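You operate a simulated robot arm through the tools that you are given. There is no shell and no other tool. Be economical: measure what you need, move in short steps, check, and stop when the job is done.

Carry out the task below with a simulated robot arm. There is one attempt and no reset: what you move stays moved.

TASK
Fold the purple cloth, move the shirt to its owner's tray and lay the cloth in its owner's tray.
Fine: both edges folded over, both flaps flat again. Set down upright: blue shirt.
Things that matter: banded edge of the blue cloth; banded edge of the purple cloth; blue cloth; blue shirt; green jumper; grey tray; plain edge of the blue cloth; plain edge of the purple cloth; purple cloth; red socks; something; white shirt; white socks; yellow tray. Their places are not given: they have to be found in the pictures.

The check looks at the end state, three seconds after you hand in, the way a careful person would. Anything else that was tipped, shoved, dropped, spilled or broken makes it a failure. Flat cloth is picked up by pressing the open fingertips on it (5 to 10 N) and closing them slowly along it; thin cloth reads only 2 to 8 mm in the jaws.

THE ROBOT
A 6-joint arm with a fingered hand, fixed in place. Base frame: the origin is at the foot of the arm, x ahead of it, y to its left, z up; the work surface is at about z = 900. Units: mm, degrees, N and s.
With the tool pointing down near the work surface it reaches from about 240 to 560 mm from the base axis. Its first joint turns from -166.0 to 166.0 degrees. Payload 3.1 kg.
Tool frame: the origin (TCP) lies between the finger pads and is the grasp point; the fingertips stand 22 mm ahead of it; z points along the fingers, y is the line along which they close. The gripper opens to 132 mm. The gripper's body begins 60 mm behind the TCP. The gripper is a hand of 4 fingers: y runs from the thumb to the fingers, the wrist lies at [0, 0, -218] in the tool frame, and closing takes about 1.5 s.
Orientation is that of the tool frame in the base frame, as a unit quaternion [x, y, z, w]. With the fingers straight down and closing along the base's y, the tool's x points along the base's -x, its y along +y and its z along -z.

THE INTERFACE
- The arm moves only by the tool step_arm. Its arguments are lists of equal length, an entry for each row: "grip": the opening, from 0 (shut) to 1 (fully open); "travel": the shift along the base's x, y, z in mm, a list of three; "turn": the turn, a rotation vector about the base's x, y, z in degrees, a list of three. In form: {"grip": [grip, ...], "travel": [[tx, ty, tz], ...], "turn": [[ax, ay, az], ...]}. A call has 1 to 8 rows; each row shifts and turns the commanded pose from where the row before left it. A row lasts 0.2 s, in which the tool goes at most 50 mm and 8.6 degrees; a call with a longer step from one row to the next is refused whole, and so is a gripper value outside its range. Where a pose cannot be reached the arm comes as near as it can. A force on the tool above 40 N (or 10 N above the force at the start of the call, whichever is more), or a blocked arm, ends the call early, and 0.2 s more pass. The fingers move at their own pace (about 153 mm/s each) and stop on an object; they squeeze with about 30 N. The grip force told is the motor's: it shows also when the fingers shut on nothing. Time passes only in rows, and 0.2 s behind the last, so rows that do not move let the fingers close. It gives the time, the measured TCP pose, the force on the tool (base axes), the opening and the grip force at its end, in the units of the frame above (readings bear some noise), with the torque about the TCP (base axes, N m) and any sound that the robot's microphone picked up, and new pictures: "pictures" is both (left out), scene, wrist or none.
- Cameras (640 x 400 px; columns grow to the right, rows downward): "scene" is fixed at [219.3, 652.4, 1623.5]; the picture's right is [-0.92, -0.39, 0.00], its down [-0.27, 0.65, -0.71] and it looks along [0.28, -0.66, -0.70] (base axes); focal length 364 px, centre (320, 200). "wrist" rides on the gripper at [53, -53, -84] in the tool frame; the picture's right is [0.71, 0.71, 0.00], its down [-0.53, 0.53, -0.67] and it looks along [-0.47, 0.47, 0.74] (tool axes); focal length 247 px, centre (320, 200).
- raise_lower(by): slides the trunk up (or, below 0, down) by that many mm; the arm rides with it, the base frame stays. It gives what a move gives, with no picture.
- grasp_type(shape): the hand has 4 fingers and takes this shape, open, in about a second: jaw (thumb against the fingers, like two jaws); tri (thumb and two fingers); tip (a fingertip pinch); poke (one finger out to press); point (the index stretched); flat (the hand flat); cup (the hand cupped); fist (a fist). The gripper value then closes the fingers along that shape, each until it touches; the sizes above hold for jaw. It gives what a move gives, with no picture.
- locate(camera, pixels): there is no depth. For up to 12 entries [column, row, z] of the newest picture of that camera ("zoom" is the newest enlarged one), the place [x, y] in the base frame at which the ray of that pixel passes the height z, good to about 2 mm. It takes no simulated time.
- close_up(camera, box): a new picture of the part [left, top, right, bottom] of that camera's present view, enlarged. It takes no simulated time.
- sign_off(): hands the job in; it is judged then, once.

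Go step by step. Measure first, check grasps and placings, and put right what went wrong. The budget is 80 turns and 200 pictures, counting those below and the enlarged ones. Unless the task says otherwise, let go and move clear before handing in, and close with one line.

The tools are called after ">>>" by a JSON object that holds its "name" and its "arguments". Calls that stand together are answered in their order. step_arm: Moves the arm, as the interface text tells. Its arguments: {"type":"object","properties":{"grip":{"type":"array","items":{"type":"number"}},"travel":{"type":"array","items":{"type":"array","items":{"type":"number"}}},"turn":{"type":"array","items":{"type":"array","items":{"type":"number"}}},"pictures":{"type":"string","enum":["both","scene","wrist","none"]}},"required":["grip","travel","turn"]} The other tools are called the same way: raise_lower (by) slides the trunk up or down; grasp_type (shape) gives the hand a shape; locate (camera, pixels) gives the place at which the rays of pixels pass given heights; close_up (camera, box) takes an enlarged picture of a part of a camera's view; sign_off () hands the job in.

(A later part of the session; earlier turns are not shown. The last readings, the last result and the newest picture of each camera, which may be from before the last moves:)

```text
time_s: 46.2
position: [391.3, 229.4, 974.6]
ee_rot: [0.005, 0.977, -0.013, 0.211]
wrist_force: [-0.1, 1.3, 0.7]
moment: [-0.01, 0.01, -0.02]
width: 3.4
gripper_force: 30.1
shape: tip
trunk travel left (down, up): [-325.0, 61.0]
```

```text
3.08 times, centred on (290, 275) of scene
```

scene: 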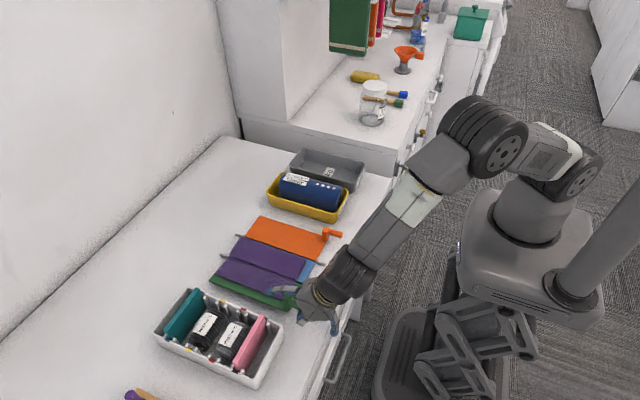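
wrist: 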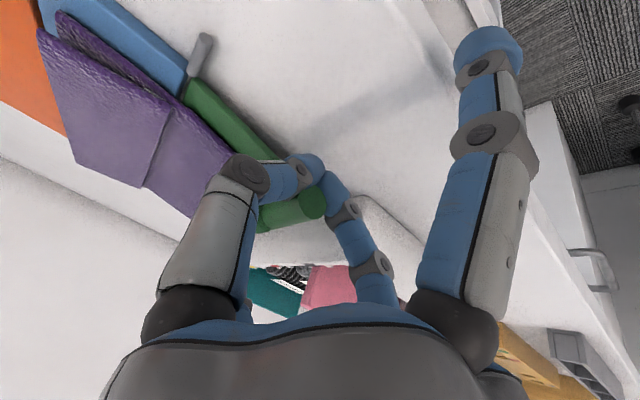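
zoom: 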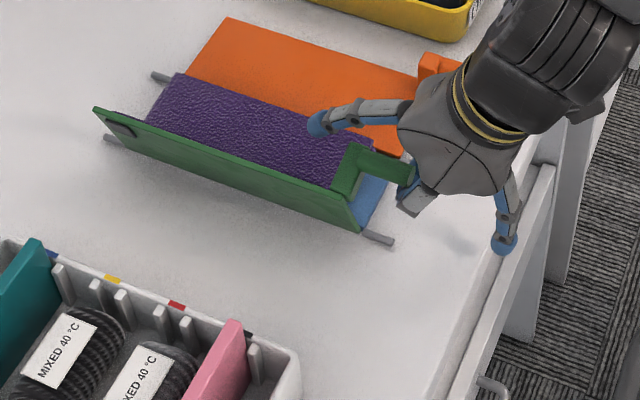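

The flap is near 85° with no load. Continuing down the far side.

>>> {"name": "step_arm", "arguments": {"grip": [0.0, 0.0, 0.0, 0.0, 0.0, 0.0, 0.0, 0.0], "travel": [[0, -8, -1], [0, -7, -2.5], [0, -7, -3], [0, -6, -4], [0, -6, -5], [0, -6, -5], [0, -6, -6], [0, -6, -6]], "turn": [[0, 0, 0], [0, 0, 0], [0, 0, 0], [0, 0, 0], [0, 0, 0], [0, 0, 0], [0, 0, 0], [0, 0, 0]], "pictures": "wrist"}}

>>> {"name": "close_up", "arguments": {"camera": "scene", "box": [220, 210, 360, 340]}}

```text
time_s: 48.0
position: [391.7, 177.9, 941.1]
ee_rot: [0.006, 0.977, -0.013, 0.211]
wrist_force: [-0.3, -0.4, -0.2]
moment: [-0.02, -0.02, 0.0]
width: 3.7
gripper_force: 30.1
shape: tip
trunk travel left (down, up): [-325.0, 61.0]
```

wrist: 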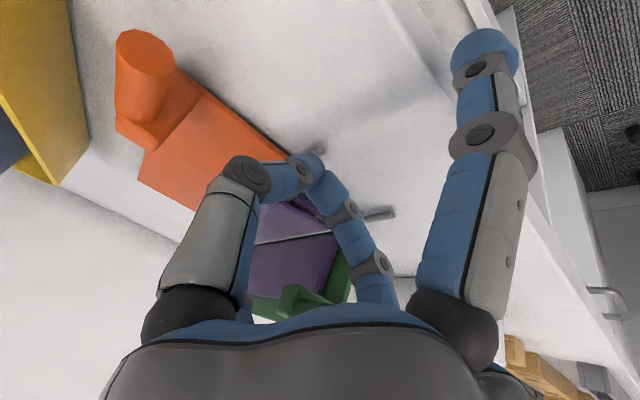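

```text
3.08 times, centred on (290, 275) of scene
```

zoom: 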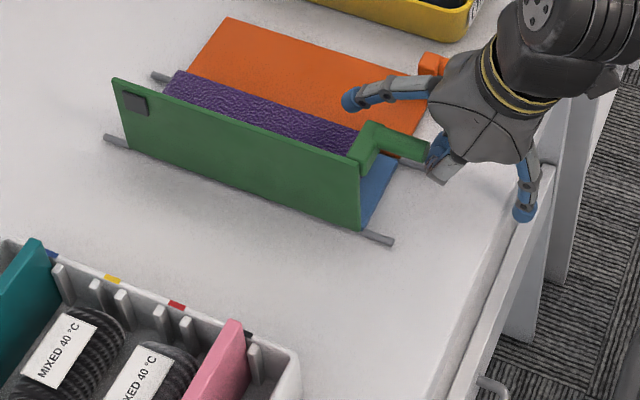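

The green flap stopped at about 95° and the bar has slipped out of the cage. I'll locate the bar, then go over it and push from its +y side.

>>> {"name": "locate", "arguments": {"camera": "scene", "pixels": [[325, 259, 970], [325, 259, 980], [325, 259, 990]]}}

>>> {"name": "step_arm", "arguments": {"grip": [0.0, 0.0, 0.0, 0.0, 0.0, 0.0], "travel": [[0, -6, 15], [0, 0, 30], [0, 0, 35], [0, 20, 10], [0, 25, 0], [0, 25, 0]], "turn": [[0, 0, 0], [0, 0, 0], [0, 0, 0], [0, 0, 0], [0, 0, 0], [0, 0, 0]]}}

>>> {"name": "close_up", "arguments": {"camera": "scene", "box": [220, 210, 360, 340]}}

```text
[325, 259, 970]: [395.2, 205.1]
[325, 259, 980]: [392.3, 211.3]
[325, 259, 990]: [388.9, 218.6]
```

```text
time_s: 49.4
position: [391.8, 241.8, 1030.3]
ee_rot: [0.005, 0.978, -0.013, 0.21]
wrist_force: [1.2, 0.7, 0.8]
moment: [-0.01, -0.04, 0.03]
width: 3.6
gripper_force: 30.3
shape: tip
trunk travel left (down, up): [-325.0, 61.0]
```

scene: 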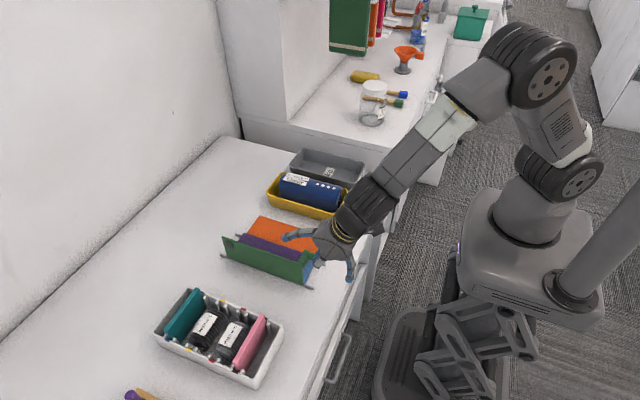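
wrist: 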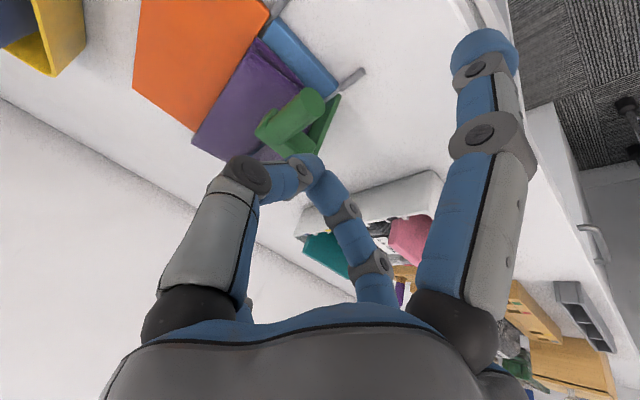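

```text
3.08 times, centred on (290, 275) of scene
```

zoom: 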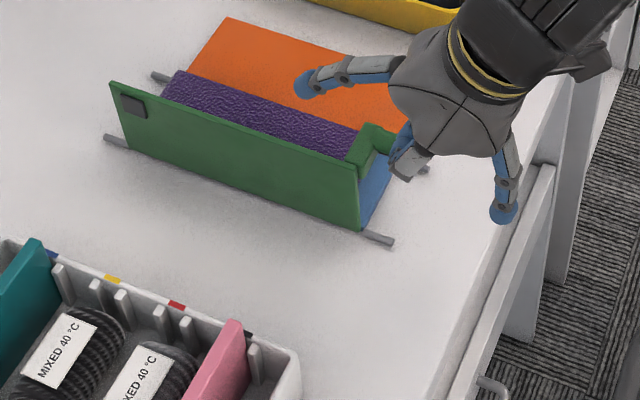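

The bar is at about (213,979), so the flap is at about 97°. I'll drop behind it on the +y side and sweep it over.

>>> {"name": "step_arm", "arguments": {"grip": [0.0, 0.0, 0.0, 0.0, 0.0, 0.0, 0.0, 0.0], "travel": [[0, 0, -20], [0, 0, -12], [0, -9, -2], [0, -9, -2], [0, -7, -3], [0, -7, -3], [0, -6, -4], [0, -6, -4]], "turn": [[0, 0, 0], [0, 0, 0], [0, 0, 0], [0, 0, 0], [0, 0, 0], [0, 0, 0], [0, 0, 0], [0, 0, 0]], "pictures": "wrist"}}

>>> {"name": "close_up", "arguments": {"camera": "scene", "box": [220, 210, 360, 340]}}

```text
time_s: 51.2
position: [393.1, 200.4, 982.7]
ee_rot: [0.005, 0.977, -0.011, 0.213]
wrist_force: [0.4, 11.5, 12.0]
moment: [0.06, -0.05, 0.06]
width: 4.1
gripper_force: 29.6
shape: tip
trunk travel left (down, up): [-325.0, 61.0]
```

wrist: 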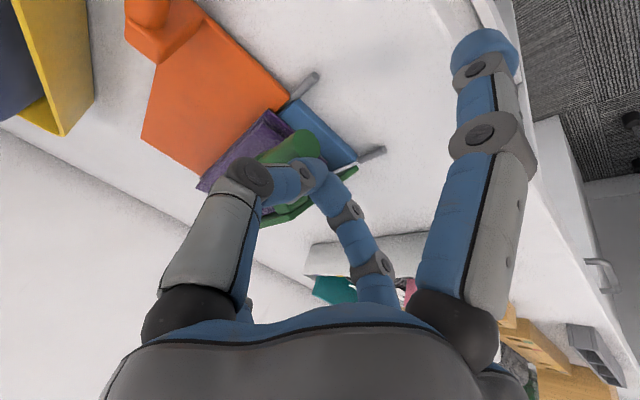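

```text
3.08 times, centred on (290, 275) of scene
```

zoom: 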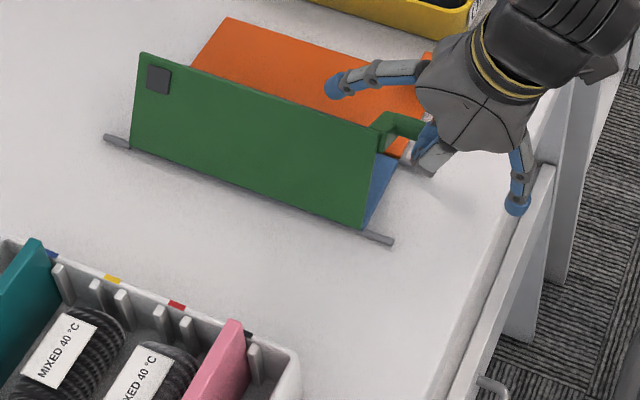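

It's pushing the flap nicely, now at about 118°. I'll continue to about 140°.

>>> {"name": "step_arm", "arguments": {"grip": [0.0, 0.0, 0.0, 0.0, 0.0, 0.0], "travel": [[0, -5, -5], [0, -5, -6], [0, -4, -6], [0, -4, -6], [0, -3, -6], [0, -3, -6]], "turn": [[0, 0, 0], [0, 0, 0], [0, 0, 0], [0, 0, 0], [0, 0, 0], [0, 0, 0]], "pictures": "wrist"}}

>>> {"name": "close_up", "arguments": {"camera": "scene", "box": [220, 210, 360, 340]}}

```text
time_s: 52.2
position: [389.3, 183.7, 961.7]
ee_rot: [0.004, 0.976, -0.009, 0.216]
wrist_force: [-19.3, 10.9, 23.5]
moment: [-0.04, -0.07, 0.05]
width: 6.0
gripper_force: 30.4
shape: tip
trunk travel left (down, up): [-325.0, 61.0]
stopped in row 5: the force on the tool passed its limit at 43 N (the readings are from after the stop); the commanded pose is now the measured one
```

wrist: 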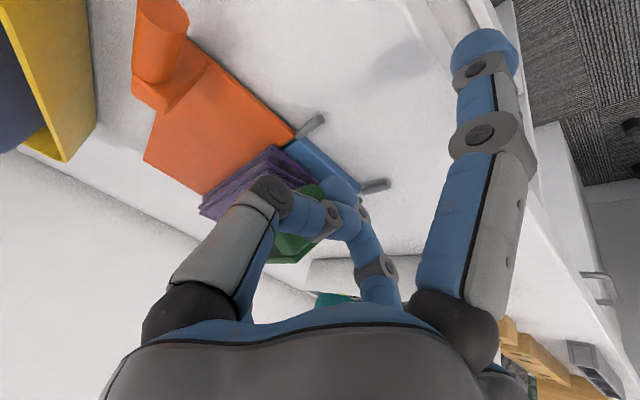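

```text
3.08 times, centred on (290, 275) of scene
```

zoom: 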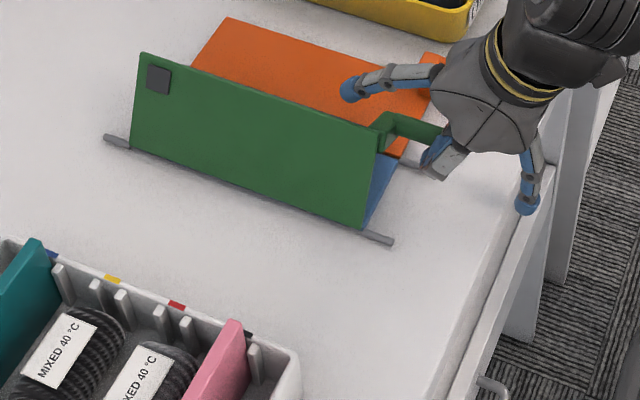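

The tips slipped off the bar's end toward -x, and the flap is still at about 118°. I'll rise, shift +12 mm in x for better overlap, and push again.

>>> {"name": "step_arm", "arguments": {"grip": [0.0, 0.0, 0.0, 0.0, 0.0, 0.0], "travel": [[-3, 2, 5], [0, 3, 20], [0, 10, 25], [8, 10, 0], [8, 0, 0], [0, 0, 0]], "turn": [[0, 0, 0], [0, 0, 0], [0, 0, 0], [0, 0, 0], [0, 0, 0], [0, 0, 0]], "pictures": "wrist"}}

>>> {"name": "close_up", "arguments": {"camera": "scene", "box": [220, 210, 360, 340]}}

```text
time_s: 52.9
position: [388.1, 194.8, 984.6]
ee_rot: [0.001, 0.979, -0.013, 0.205]
wrist_force: [-2.2, 20.6, -30.6]
moment: [-0.06, 0.22, 0.16]
width: 0.0
gripper_force: 29.6
shape: tip
trunk travel left (down, up): [-325.0, 61.0]
stopped in row 3: the force on the tool passed its limit at 48 N (the readings are from after the stop); the commanded pose is now the measured one
```

wrist: 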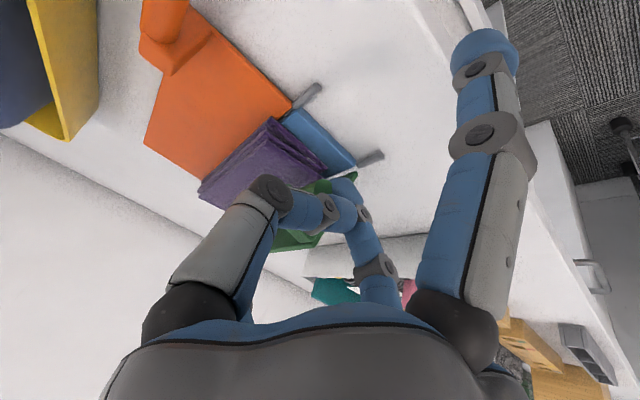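

```text
3.08 times, centred on (290, 275) of scene
```

zoom: 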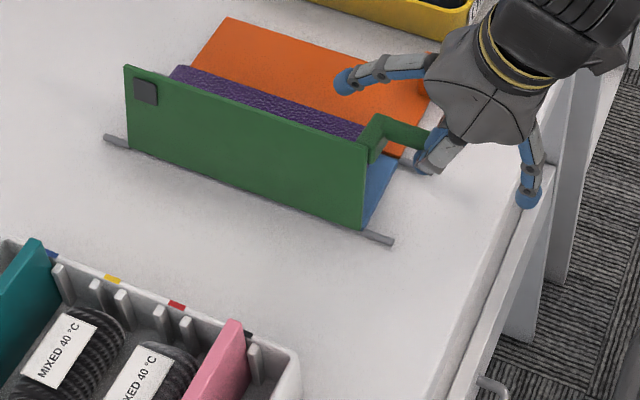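

The bar is caged again and the flap is back to about 105°. I'll check in the wrist view whether the cloth has folded over.

>>> {"name": "close_up", "arguments": {"camera": "wrist", "box": [170, 70, 400, 270]}}

>>> {"name": "close_up", "arguments": {"camera": "scene", "box": [240, 215, 340, 290]}}

```text
2.00 times, centred on (285, 170) of wrist
```

zoom: 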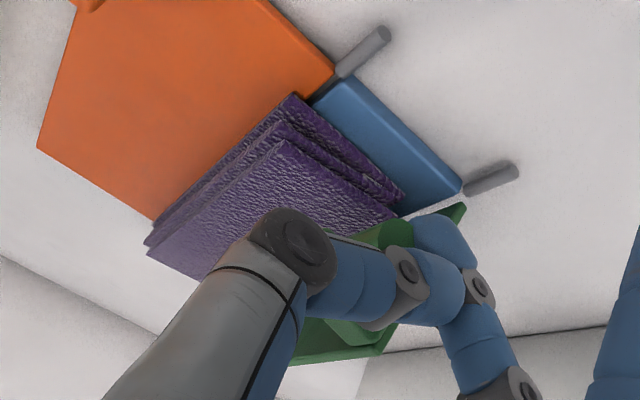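

```text
5.33 times, centred on (290, 252) of scene
```

zoom: 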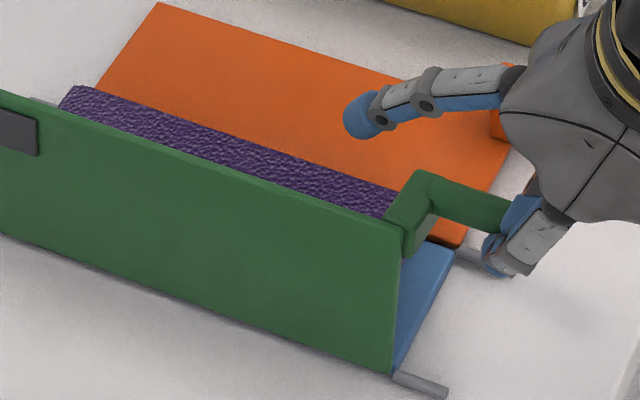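

The cloth is now in three neat layers. The bar is in the cage, so I'll bring the green flap back in +y along the arc.

>>> {"name": "step_arm", "arguments": {"grip": [0.0, 0.0, 0.0, 0.0, 0.0, 0.0, 0.0, 0.0], "travel": [[0, 3, -6], [0, 6, 0.5], [0, 7, 0.5], [0, 7, 0.5], [0, 7, 0], [0, 7, 0], [0, 7, -0.5], [0, 7, -1]], "turn": [[0, 0, 0], [0, 0, 0], [0, 0, 0], [0, 0, 0], [0, 0, 0], [0, 0, 0], [0, 0, 0], [0, 0, 0]], "pictures": "none"}}

>>> {"name": "close_up", "arguments": {"camera": "scene", "box": [220, 210, 360, 340]}}

```text
time_s: 54.7
position: [385.7, 242.3, 983.0]
ee_rot: [0.003, 0.978, -0.012, 0.208]
wrist_force: [-0.7, -0.6, -0.3]
moment: [0.0, -0.02, 0.0]
width: 4.6
gripper_force: 29.7
shape: tip
trunk travel left (down, up): [-325.0, 61.0]
```

```text
3.08 times, centred on (290, 275) of scene
```

zoom: 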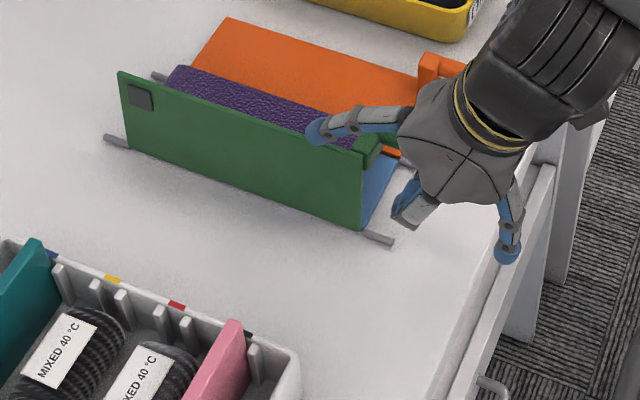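

The bar slipped out again because x was too low. I'll go over to its -y side with better x overlap, then push it back in +y.

>>> {"name": "step_arm", "arguments": {"grip": [0.0, 0.0, 0.0, 0.0, 0.0, 0.0], "travel": [[0, 0, 35], [4, -20, 12], [4, -25, 0], [4, -20, 0], [4, 0, -20], [0, 0, -22]], "turn": [[0, 0, 0], [0, 0, 0], [0, 0, 0], [0, 0, 0], [0, 0, 0], [0, 0, 0]]}}

>>> {"name": "close_up", "arguments": {"camera": "scene", "box": [220, 210, 360, 340]}}

```text
time_s: 56.1
position: [403.2, 175.6, 987.0]
ee_rot: [0.002, 0.978, -0.01, 0.209]
wrist_force: [-0.2, -1.6, 0.8]
moment: [0.06, 0.0, 0.01]
width: 5.7
gripper_force: 29.8
shape: tip
trunk travel left (down, up): [-325.0, 61.0]
```

scene: 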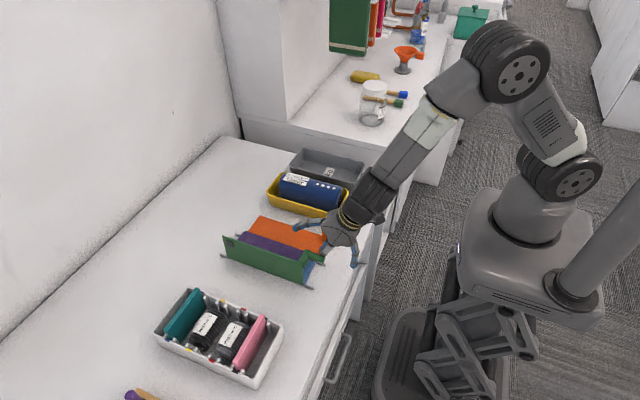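
wrist: 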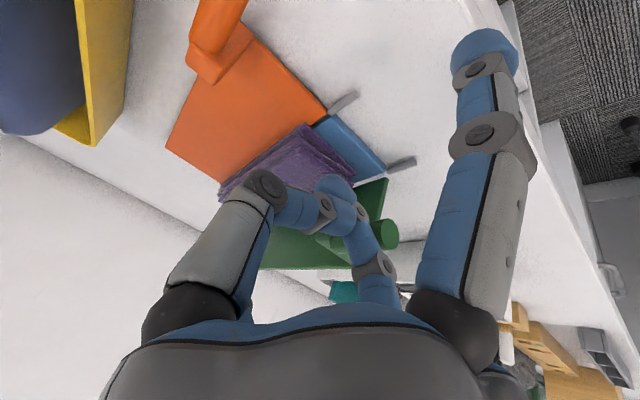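

```text
3.08 times, centred on (290, 275) of scene
```

zoom: 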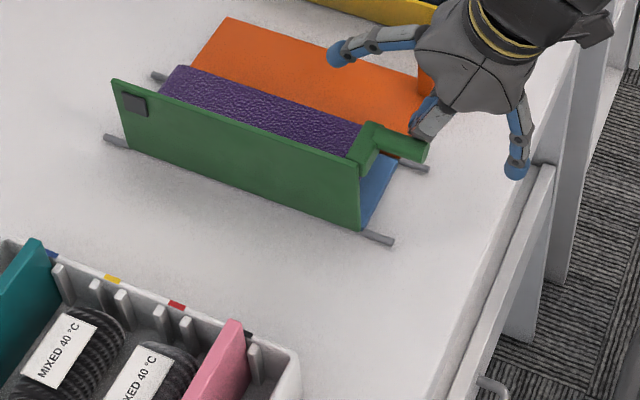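

The fingers are now on the bar's -y side with good overlap. Pushing +y.

>>> {"name": "step_arm", "arguments": {"grip": [0.0, 0.0, 0.0, 0.0, 0.0, 0.0, 0.0, 0.0], "travel": [[0, 9, 0], [0, 8, 0], [0, 8, 0], [0, 8, 0], [0, 8, 0], [0, 8, 0], [0, 8, 0], [0, 8, 0]], "turn": [[0, 0, 0], [0, 0, 0], [0, 0, 0], [0, 0, 0], [0, 0, 0], [0, 0, 0], [0, 0, 0], [0, 0, 0]], "pictures": "none"}}

>>> {"name": "close_up", "arguments": {"camera": "scene", "box": [220, 210, 360, 340]}}

```text
time_s: 57.9
position: [402.1, 243.4, 986.3]
ee_rot: [0.002, 0.978, -0.012, 0.208]
wrist_force: [0.7, -1.4, 0.3]
moment: [0.0, -0.01, 0.05]
width: 5.6
gripper_force: 30.4
shape: tip
trunk travel left (down, up): [-325.0, 61.0]
```

```text
3.08 times, centred on (290, 275) of scene
```

zoom: 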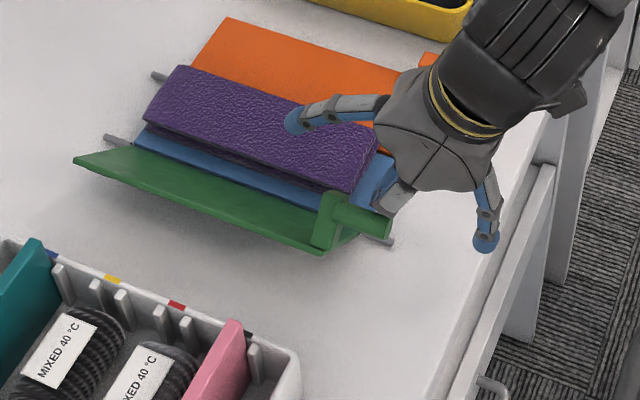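

The flap is at about 45°. I'll rise slightly and sweep along the mirrored closing arc to press it flat.

>>> {"name": "step_arm", "arguments": {"grip": [0.0, 0.0, 0.0, 0.0, 0.0, 0.0, 0.0, 0.0], "travel": [[0, 0, 11], [0, 10, 0], [0, 10, 0], [0, 9, 0], [0, 8, -4], [0, 9, -4], [0, 7, -4], [0, 6, -4]], "turn": [[0, 0, 0], [0, 0, 0], [0, 0, 0], [0, 0, 0], [0, 0, 0], [0, 0, 0], [0, 0, 0], [0, 0, 0]], "pictures": "wrist"}}

>>> {"name": "close_up", "arguments": {"camera": "scene", "box": [220, 210, 360, 340]}}

```text
time_s: 59.7
position: [403.1, 300.7, 983.2]
ee_rot: [0.002, 0.978, -0.012, 0.208]
wrist_force: [0.3, -0.5, 0.6]
moment: [0.0, -0.02, -0.03]
width: 5.3
gripper_force: 29.8
shape: tip
trunk travel left (down, up): [-325.0, 61.0]
```

wrist: 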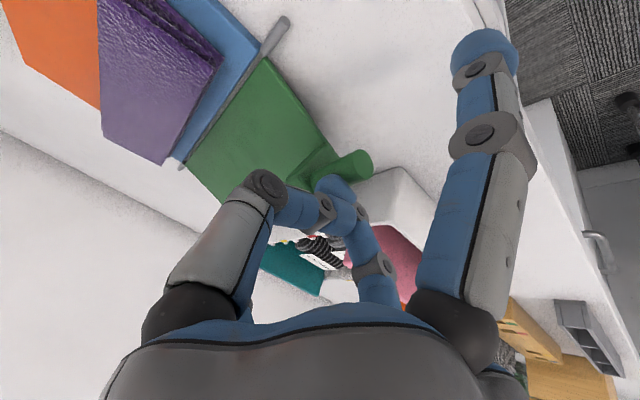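

```text
3.08 times, centred on (290, 275) of scene
```

zoom: 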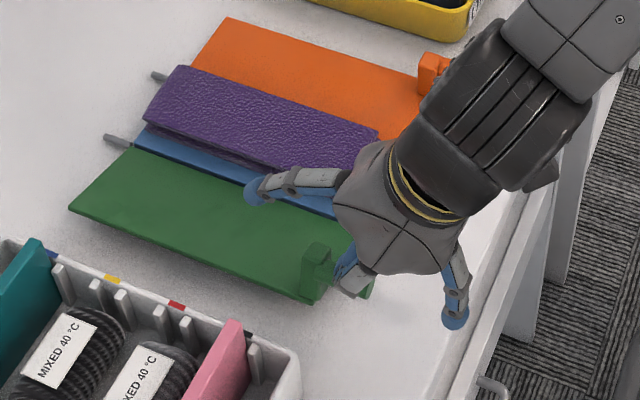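

It's at about 15–20° now. Final press along the arc.

>>> {"name": "step_arm", "arguments": {"grip": [0.0, 0.0, 0.0, 0.0, 0.0, 0.0, 0.0, 0.0], "travel": [[0, 5, -5], [0, 5, -6], [0, 4, -5], [0, 3, -5], [0, 1, -4], [0, 0, 10], [0, 0, 40], [0, -10, 45]], "turn": [[0, 0, 0], [0, 0, 0], [0, 0, 0], [0, 0, 0], [0, 0, 0], [0, 0, 0], [0, 0, 0], [0, 0, 0]], "pictures": "none"}}

>>> {"name": "close_up", "arguments": {"camera": "scene", "box": [220, 210, 360, 340]}}

>>> {"name": "close_up", "arguments": {"camera": "scene", "box": [250, 270, 330, 320]}}

```text
time_s: 61.5
position: [400.2, 308.5, 1054.6]
ee_rot: [0.003, 0.978, -0.011, 0.208]
wrist_force: [0.6, 0.0, 0.6]
moment: [0.05, 0.02, 0.02]
width: 5.9
gripper_force: 30.0
shape: tip
trunk travel left (down, up): [-325.0, 61.0]
```

```text
3.08 times, centred on (290, 275) of scene
```

zoom: 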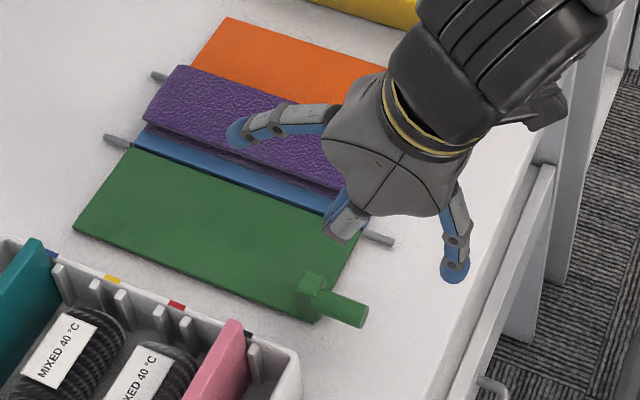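

```text
8.00 times, centred on (290, 295) of scene
```

zoom: 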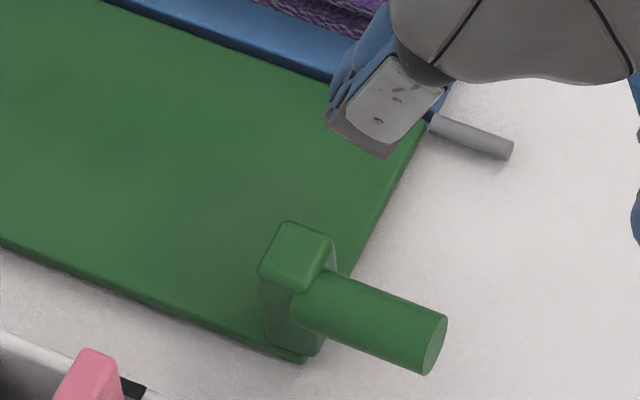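

The green flap is flat and identical to the start, and the cloth is folded. I'll straighten the tool and back off to measure the folded cloth and the closed hand's finger spread.

>>> {"name": "step_arm", "arguments": {"grip": [0.0, 0.0, 0.0, 0.0], "travel": [[0, -30, 30], [0, -30, 30], [0, -30, 15], [0, 0, 0]], "turn": [[0, 8, 0], [0, 8, 0], [0, 8, 0], [0, 0, 0]]}}

>>> {"name": "close_up", "arguments": {"camera": "scene", "box": [200, 200, 340, 310]}}

>>> {"name": "close_up", "arguments": {"camera": "scene", "box": [300, 120, 440, 230]}}

```text
time_s: 62.5
position: [401.9, 218.0, 1129.4]
ee_rot: [0.0, 1.0, -0.011, 0.0]
wrist_force: [0.9, 0.0, 0.5]
moment: [-0.04, 0.0, 0.01]
width: 6.0
gripper_force: 30.1
shape: tip
trunk travel left (down, up): [-325.0, 61.0]
```

scene: 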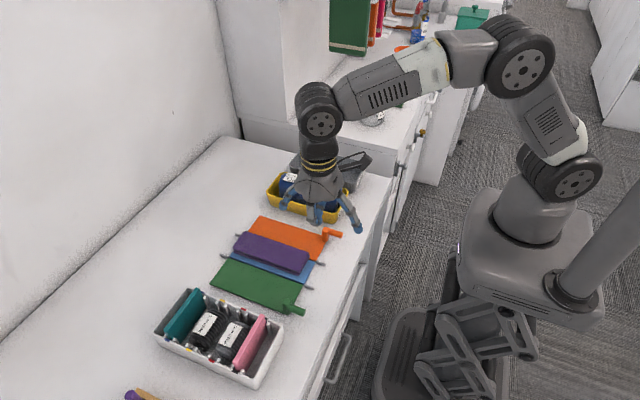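
wrist: 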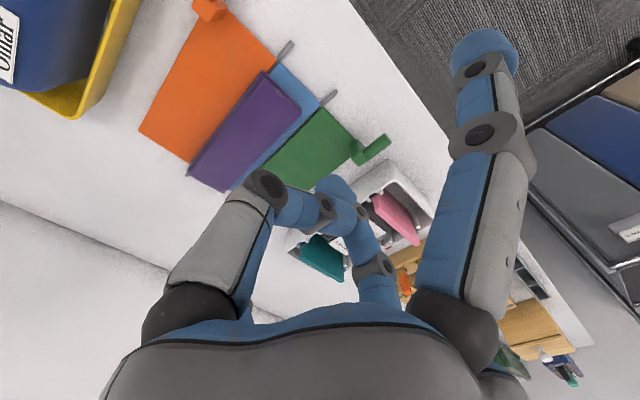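

```text
3.64 times, centred on (270, 255) of scene
```

zoom: 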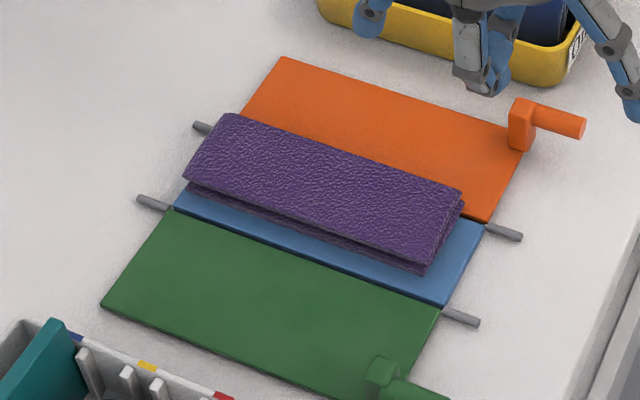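

```text
3.64 times, centred on (370, 175) of scene
```

zoom: 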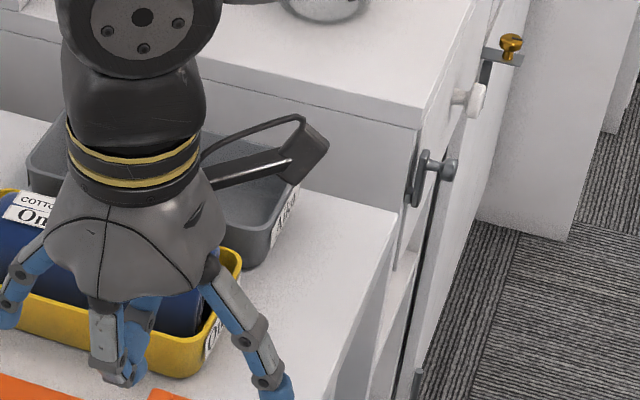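

Now I'll measure the folded cloth's corners and the closed idle-finger tips.

>>> {"name": "locate", "arguments": {"camera": "scene", "pixels": [[316.7, 221, 1110], [283.5, 204, 1110], [357.6, 226, 1110], [283.5, 204, 1130], [357.6, 226, 1130], [245.8, 231.1, 915], [309.3, 251.7, 915], [298.8, 274.2, 915], [232.4, 249.5, 915]]}}

>>> {"name": "close_up", "arguments": {"camera": "scene", "box": [265, 170, 375, 250]}}

>>> {"name": "locate", "arguments": {"camera": "wrist", "pixels": [[262, 72, 915], [300, 108, 915], [228, 192, 915], [188, 175, 915], [280, 62, 905], [326, 108, 905]]}}

```text
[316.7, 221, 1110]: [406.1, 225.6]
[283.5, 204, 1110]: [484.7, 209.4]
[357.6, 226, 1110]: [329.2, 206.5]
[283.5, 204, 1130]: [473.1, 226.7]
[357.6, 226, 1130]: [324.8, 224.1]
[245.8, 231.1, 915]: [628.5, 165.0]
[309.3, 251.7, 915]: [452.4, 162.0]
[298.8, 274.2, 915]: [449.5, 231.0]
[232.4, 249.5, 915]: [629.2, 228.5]
```

```text
5.00 times, centred on (320, 210) of scene
```

zoom: 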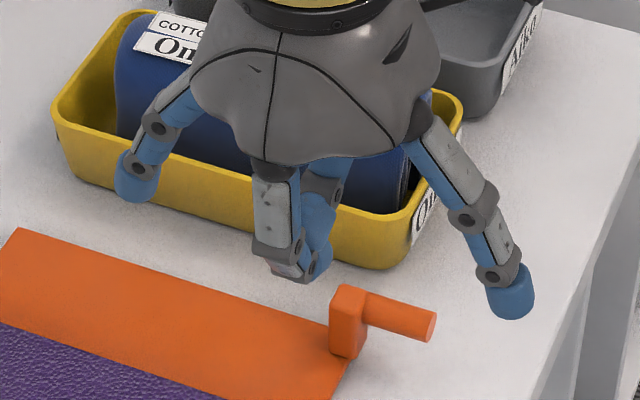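

```text
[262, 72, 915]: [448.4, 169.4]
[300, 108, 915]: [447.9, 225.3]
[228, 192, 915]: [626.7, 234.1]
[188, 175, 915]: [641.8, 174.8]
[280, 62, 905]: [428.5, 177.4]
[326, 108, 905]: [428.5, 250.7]
```

When closed, the idle tips stand at ±76 mm and about 12 mm above the pinch tips. The cloth spans x≈449–628 and y≈167–233. I'll move above (508,201) with a 40 mm opening and descend near the cloth.

>>> {"name": "step_arm", "arguments": {"grip": [0.3, 0.3, 0.3, 0.3, 0.3, 0.3, 0.3], "travel": [[35, -6, 0], [35, -6, 0], [36, -5, 0], [0, 0, -40], [0, 0, -45], [0, 0, -40], [0, 0, -30]], "turn": [[0, 0, 0], [0, 0, 0], [0, 0, 0], [0, 0, 0], [0, 0, 0], [0, 0, 0], [0, 0, 0]]}}

>>> {"name": "close_up", "arguments": {"camera": "scene", "box": [200, 180, 340, 300]}}

```text
time_s: 64.1
position: [508.3, 201.2, 974.5]
ee_rot: [0.001, 1.0, -0.012, 0.0]
wrist_force: [0.2, -0.3, 0.6]
moment: [-0.02, 0.01, 0.0]
width: 39.5
gripper_force: 0.1
shape: tip
trunk travel left (down, up): [-325.0, 61.0]
```

scene: 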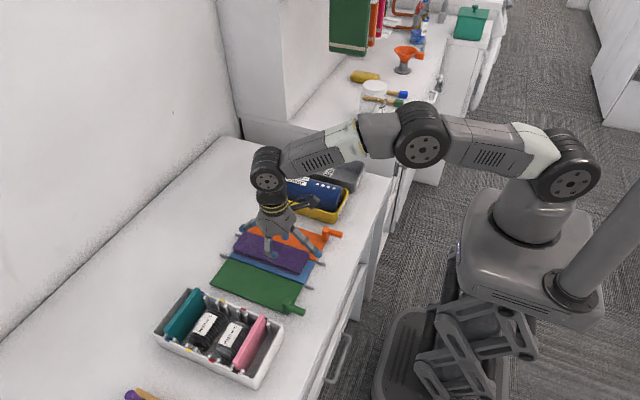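
wrist: 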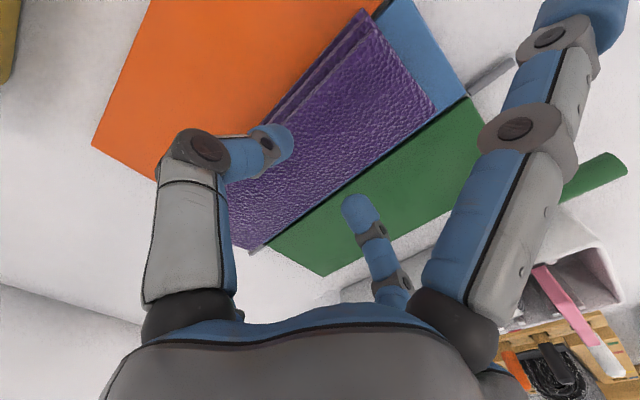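

```text
3.33 times, centred on (270, 240) of scene
```

zoom: 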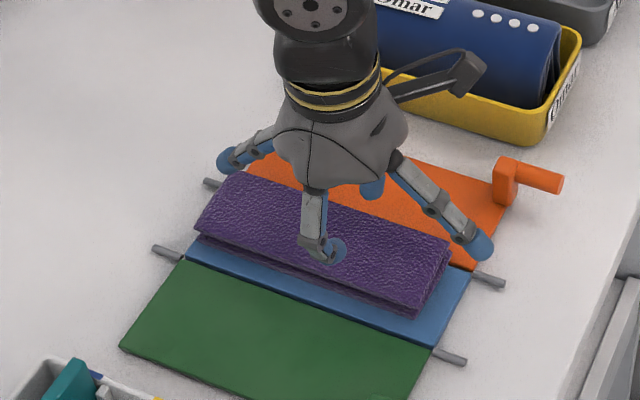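

The hand is over the cloth with the fingers straddling it. Quick check of the cloth edges near x=508 before pressing.

>>> {"name": "locate", "arguments": {"camera": "wrist", "pixels": [[437, 107, 918], [365, 12, 912], [377, 22, 918], [250, 252, 918], [320, 192, 918], [345, 177, 918]]}}

>>> {"name": "locate", "arguments": {"camera": "zoom", "pixels": [[235, 173, 918], [450, 240, 918], [413, 312, 918], [195, 227, 918], [325, 272, 918]]}}

```text
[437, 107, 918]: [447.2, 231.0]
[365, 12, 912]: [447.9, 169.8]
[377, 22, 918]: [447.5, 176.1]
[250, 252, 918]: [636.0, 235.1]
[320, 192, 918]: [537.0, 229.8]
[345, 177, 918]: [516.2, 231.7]
```

```text
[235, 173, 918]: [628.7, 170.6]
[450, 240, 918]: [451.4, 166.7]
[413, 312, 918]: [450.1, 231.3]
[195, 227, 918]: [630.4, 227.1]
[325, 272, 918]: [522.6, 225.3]
```

The cloth centre is at y≈203. I'll descend in small steps until there's about 5–10 N of contact.

>>> {"name": "step_arm", "arguments": {"grip": [0.3, 0.3, 0.3, 0.3], "travel": [[0, 2, -18], [0, 0, -8], [0, 0, -5], [0, 0, -3]], "turn": [[0, 0, 0], [0, 0, 0], [0, 0, 0], [0, 0, 0]], "pictures": "none"}}

```text
time_s: 65.1
position: [506.7, 201.8, 943.3]
ee_rot: [0.0, 1.0, -0.011, 0.004]
wrist_force: [-0.2, -10.2, 31.9]
moment: [-0.3, -0.04, -0.03]
width: 24.3
gripper_force: 30.2
shape: tip
trunk travel left (down, up): [-325.0, 61.0]
```

Contact came early, at 32 N. I'll back off to about 8 N.

>>> {"name": "step_arm", "arguments": {"grip": [0.3, 0.3], "travel": [[0, 0, 2.5], [0, 0, 0]], "turn": [[0, 0, 0], [0, 0, 0]]}}

>>> {"name": "close_up", "arguments": {"camera": "scene", "box": [220, 200, 320, 280]}}

```text
time_s: 65.7
position: [507.4, 200.1, 942.2]
ee_rot: [0.001, 1.0, -0.011, 0.001]
wrist_force: [1.0, -10.8, 26.3]
moment: [-0.23, -0.03, -0.06]
width: 23.4
gripper_force: 29.8
shape: tip
trunk travel left (down, up): [-325.0, 61.0]
```

scene: 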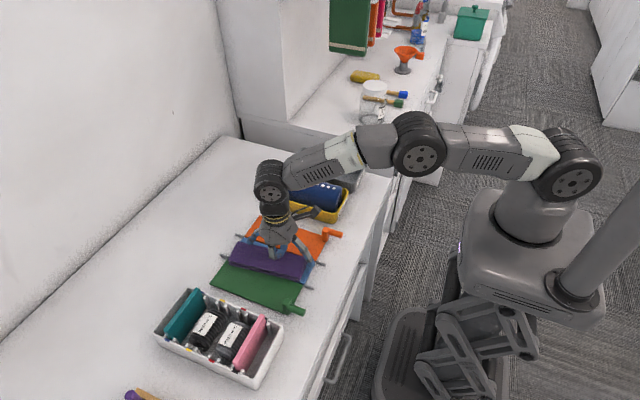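
wrist: 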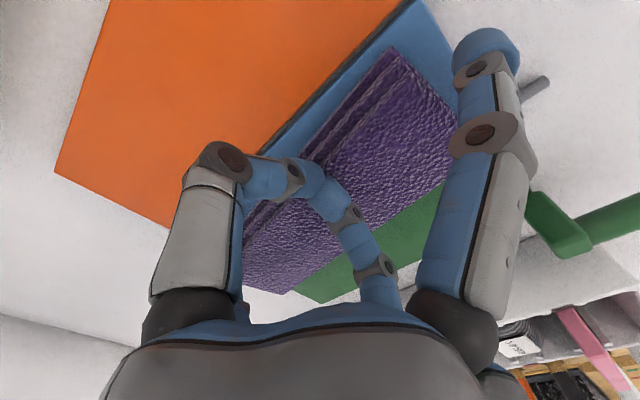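

```text
5.00 times, centred on (270, 240) of scene
```

zoom: 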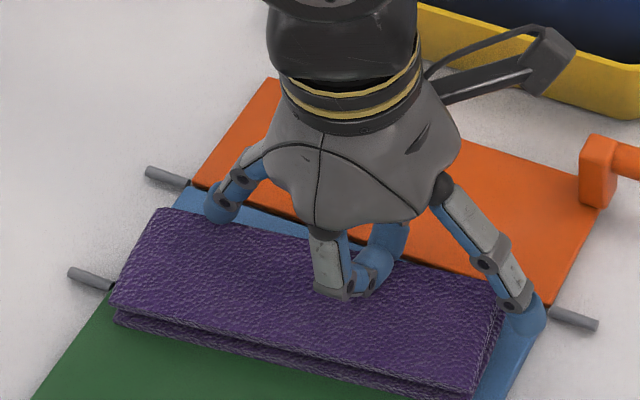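

The press was too hard and nudged the cloth about 20 mm toward +y; it's still folded. I'll lift off and measure again.

>>> {"name": "step_arm", "arguments": {"grip": [0.3, 0.3, 0.3, 0.3], "travel": [[0, 0, 10], [0, 0, 20], [0, 0, 25], [0, 0, 0]], "turn": [[0, 0, 0], [0, 0, 0], [0, 0, 0], [0, 0, 0]]}}

>>> {"name": "close_up", "arguments": {"camera": "scene", "box": [200, 190, 340, 300]}}

>>> {"name": "close_up", "arguments": {"camera": "wrist", "box": [180, 0, 500, 270]}}

```text
time_s: 66.7
position: [507.9, 203.5, 995.4]
ee_rot: [0.0, 1.0, -0.012, 0.0]
wrist_force: [0.0, -0.4, 0.1]
moment: [-0.02, 0.04, 0.0]
width: 19.7
gripper_force: 29.4
shape: tip
trunk travel left (down, up): [-325.0, 61.0]
```

scene: 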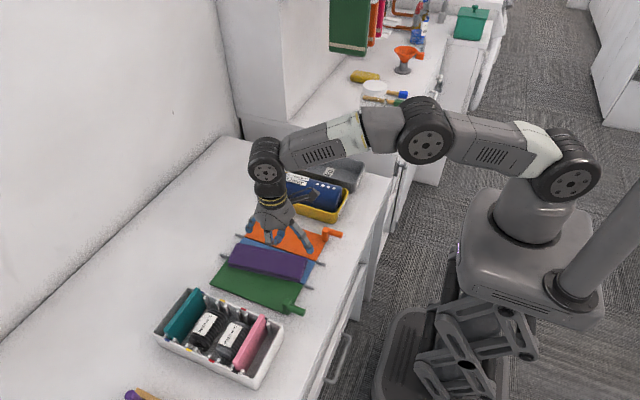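
wrist: 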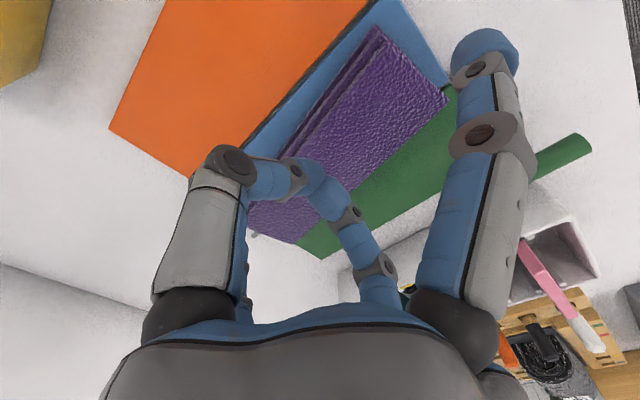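

```text
3.64 times, centred on (270, 245) of scene
```

zoom: 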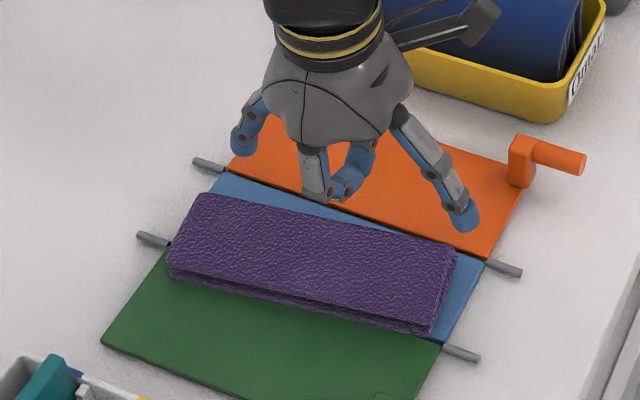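

```text
1.48 times, centred on (340, 135) of wrist
```

zoom: 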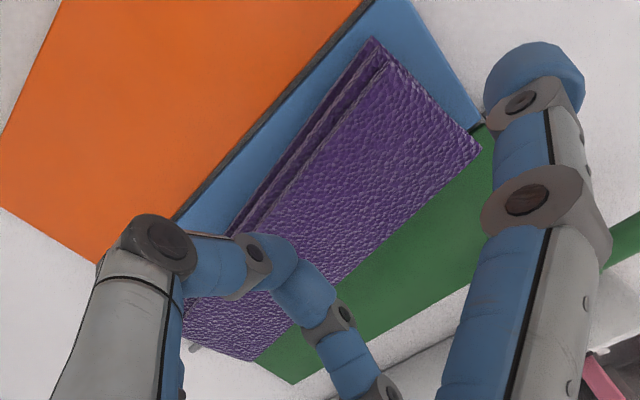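

The cloth is still neatly folded, but the fingers read 19.7 mm at 30 N in free air, which is odd. I'll reset them by re-selecting tip, and measure the cloth again.

>>> {"name": "grasp_type", "arguments": {"shape": "tip"}}

>>> {"name": "locate", "arguments": {"camera": "scene", "pixels": [[239.8, 243.1, 918], [307.1, 257.9, 918], [300.2, 278, 918], [230, 262, 918], [230, 266.5, 908], [299, 280.7, 908]]}}

>>> {"name": "locate", "arguments": {"camera": "wrist", "pixels": [[447, 102, 918], [383, 40, 918], [375, 30, 910], [295, 241, 918], [347, 195, 918]]}}

>>> {"name": "step_arm", "arguments": {"grip": [0.3, 0.3, 0.3, 0.3, 0.3], "travel": [[0, 4, 0], [0, 4, 0], [0, 2, 0], [0, 0, 0], [0, 0, 0]], "turn": [[0, 0, 0], [0, 0, 0], [0, 0, 0], [0, 0, 0], [0, 0, 0]], "pictures": "wrist"}}

```text
time_s: 67.6
position: [508.6, 203.0, 995.7]
ee_rot: [0.0, 1.0, -0.013, 0.0]
wrist_force: [-0.7, -0.5, -0.5]
moment: [0.0, 0.01, 0.02]
width: 131.7
gripper_force: 0.0
shape: tip
trunk travel left (down, up): [-325.0, 61.0]
```

```text
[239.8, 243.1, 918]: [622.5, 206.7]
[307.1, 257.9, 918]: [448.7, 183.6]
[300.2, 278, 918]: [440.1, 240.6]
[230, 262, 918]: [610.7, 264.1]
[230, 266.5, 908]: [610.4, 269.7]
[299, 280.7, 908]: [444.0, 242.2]
```

```text
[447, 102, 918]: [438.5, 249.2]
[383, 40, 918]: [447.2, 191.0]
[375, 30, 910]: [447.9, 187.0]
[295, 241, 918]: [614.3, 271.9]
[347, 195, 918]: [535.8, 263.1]
```

```text
time_s: 68.8
position: [506.5, 214.1, 995.7]
ee_rot: [0.0, 1.0, -0.011, 0.0]
wrist_force: [0.3, 0.1, 0.1]
moment: [-0.02, -0.02, -0.02]
width: 39.9
gripper_force: 0.0
shape: tip
trunk travel left (down, up): [-325.0, 61.0]
```

wrist: 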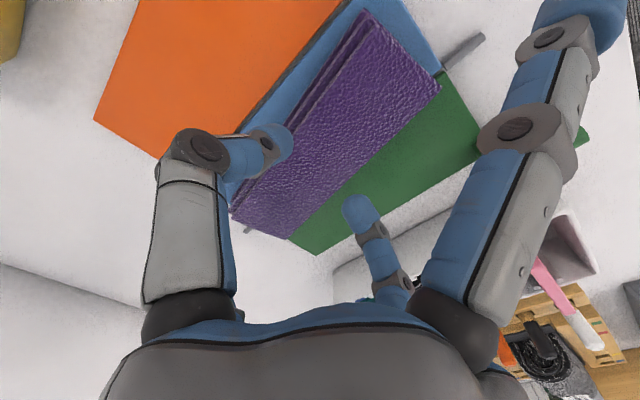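

The cloth is turned by about 7.6° and centred at (530,224). I'll yaw the tool to match, centre at (503,220) and come to just above contact.

>>> {"name": "step_arm", "arguments": {"grip": [0.3, 0.3, 0.3, 0.3, 0.3], "travel": [[-3, 6, 0], [0, 0, -20], [0, 0, -15], [0, 0, -8], [0, 0, -4]], "turn": [[0, 0, 7.6], [0, 0, 0], [0, 0, 0], [0, 0, 0], [0, 0, 0]]}}

>>> {"name": "close_up", "arguments": {"camera": "scene", "box": [220, 200, 320, 280]}}

```text
time_s: 70.0
position: [505.2, 219.2, 950.1]
ee_rot: [-0.066, 0.998, -0.01, 0.003]
wrist_force: [0.3, 2.2, 6.4]
moment: [0.23, 0.01, -0.02]
width: 41.1
gripper_force: 0.0
shape: tip
trunk travel left (down, up): [-325.0, 61.0]
```

scene: 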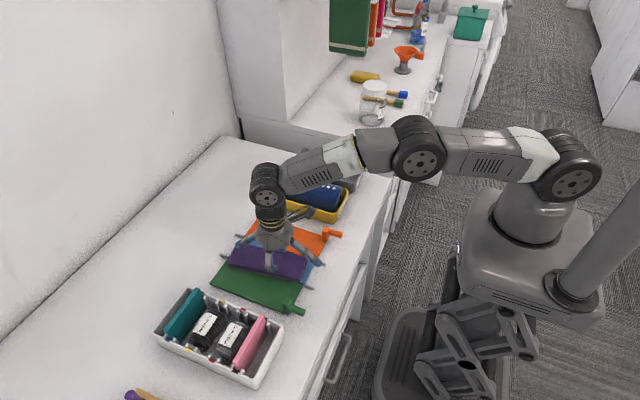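
wrist: 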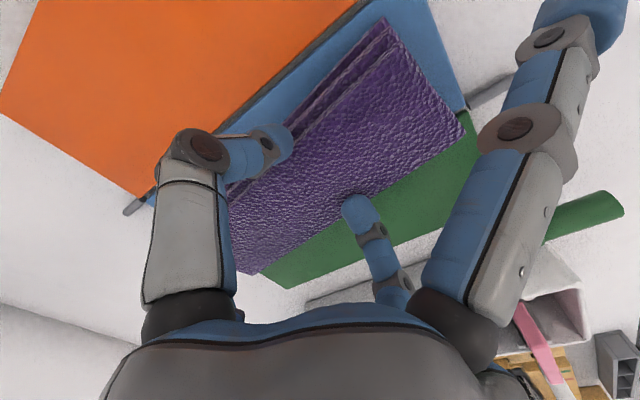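

```text
5.00 times, centred on (270, 240) of scene
```

zoom: 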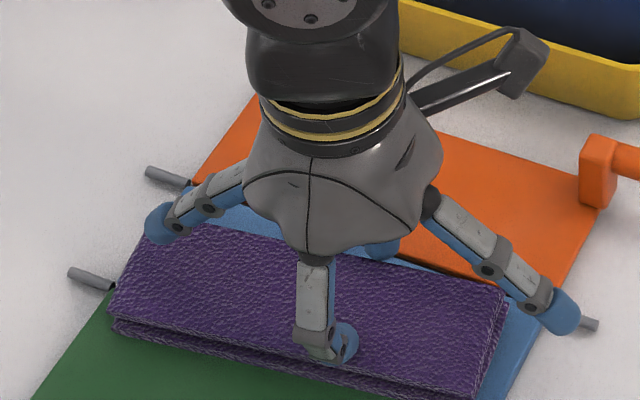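

There's 6.4 N of contact at TCP 950, which is in the right range. I'll close slowly along the cloth.

>>> {"name": "step_arm", "arguments": {"grip": [0.28, 0.25, 0.22, 0.19, 0.16, 0.13, 0.1, 0.07], "travel": [[0, 0, -1], [0, 0, 0], [0, 0, 0], [0, 0, 0], [0, 0, 0], [0, 0, 0], [0, 0, 0], [0, 0, 0]], "turn": [[0, 0, 0], [0, 0, 0], [0, 0, 0], [0, 0, 0], [0, 0, 0], [0, 0, 0], [0, 0, 0], [0, 0, 0]], "pictures": "wrist"}}

>>> {"name": "close_up", "arguments": {"camera": "scene", "box": [220, 200, 320, 280]}}

```text
time_s: 71.8
position: [504.0, 217.4, 946.9]
ee_rot: [-0.065, 0.998, -0.013, 0.0]
wrist_force: [0.1, -1.7, 4.0]
moment: [-0.05, -0.02, -0.05]
width: 9.1
gripper_force: 30.0
shape: tip
trunk travel left (down, up): [-325.0, 61.0]
```

wrist: 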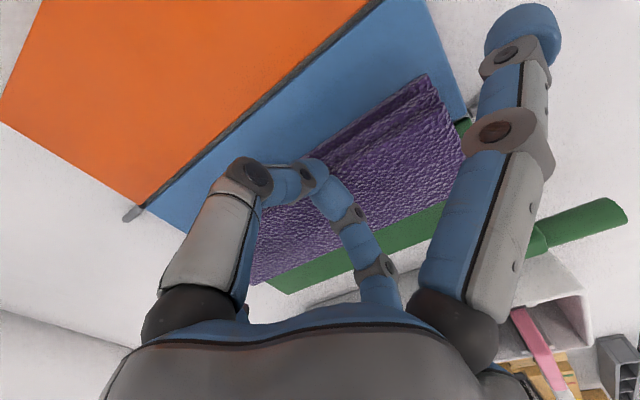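

```text
5.00 times, centred on (270, 240) of scene
```

zoom: 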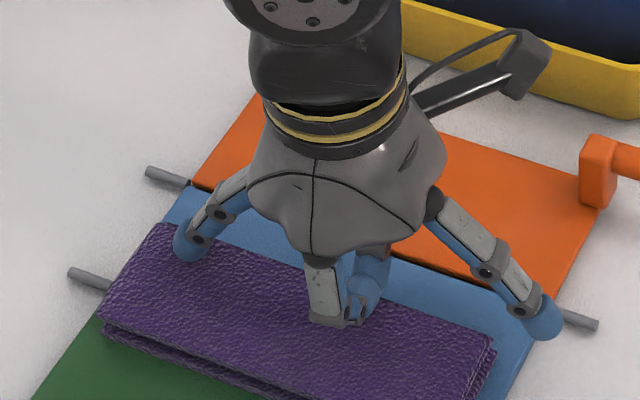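

It's at 9 mm with 30 N of grip force. I'll close fully and test with a small lift.

>>> {"name": "step_arm", "arguments": {"grip": [0.03, 0.0, 0.0, 0.0, 0.0, 0.0], "travel": [[0, 0, 0], [0, 0, 0], [0, 0, 0], [0, 0, 5], [0, 0, 8], [0, 0, 8]], "turn": [[0, 0, 0], [0, 0, 0], [0, 0, 0], [0, 0, 0], [0, 0, 0], [0, 0, 0]], "pictures": "wrist"}}

>>> {"name": "close_up", "arguments": {"camera": "scene", "box": [200, 190, 340, 300]}}

```text
time_s: 73.2
position: [505.7, 218.6, 969.3]
ee_rot: [-0.067, 0.998, -0.012, 0.001]
wrist_force: [0.9, 0.1, 0.5]
moment: [0.0, 0.0, 0.01]
width: 0.0
gripper_force: 29.8
shape: tip
trunk travel left (down, up): [-325.0, 61.0]
```

wrist: 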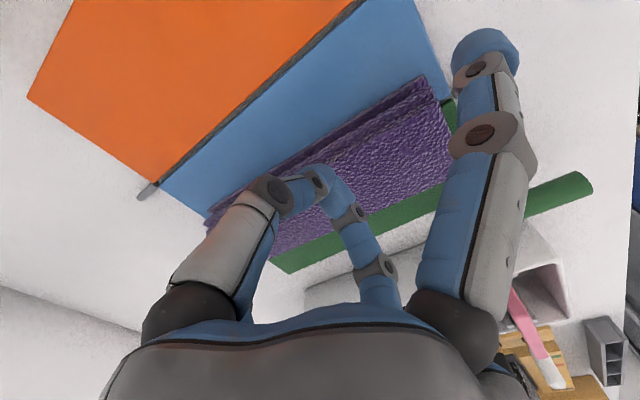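

```text
3.64 times, centred on (270, 245) of scene
```

zoom: 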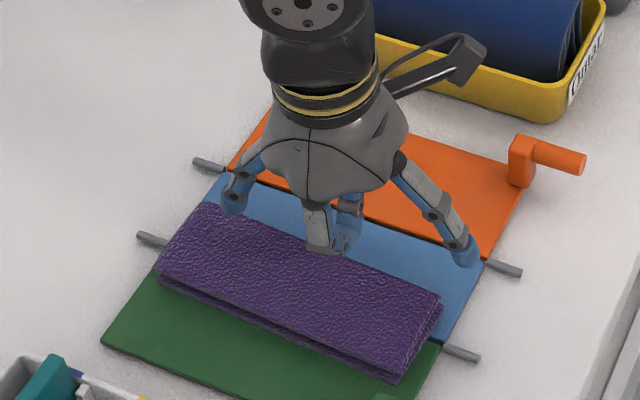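

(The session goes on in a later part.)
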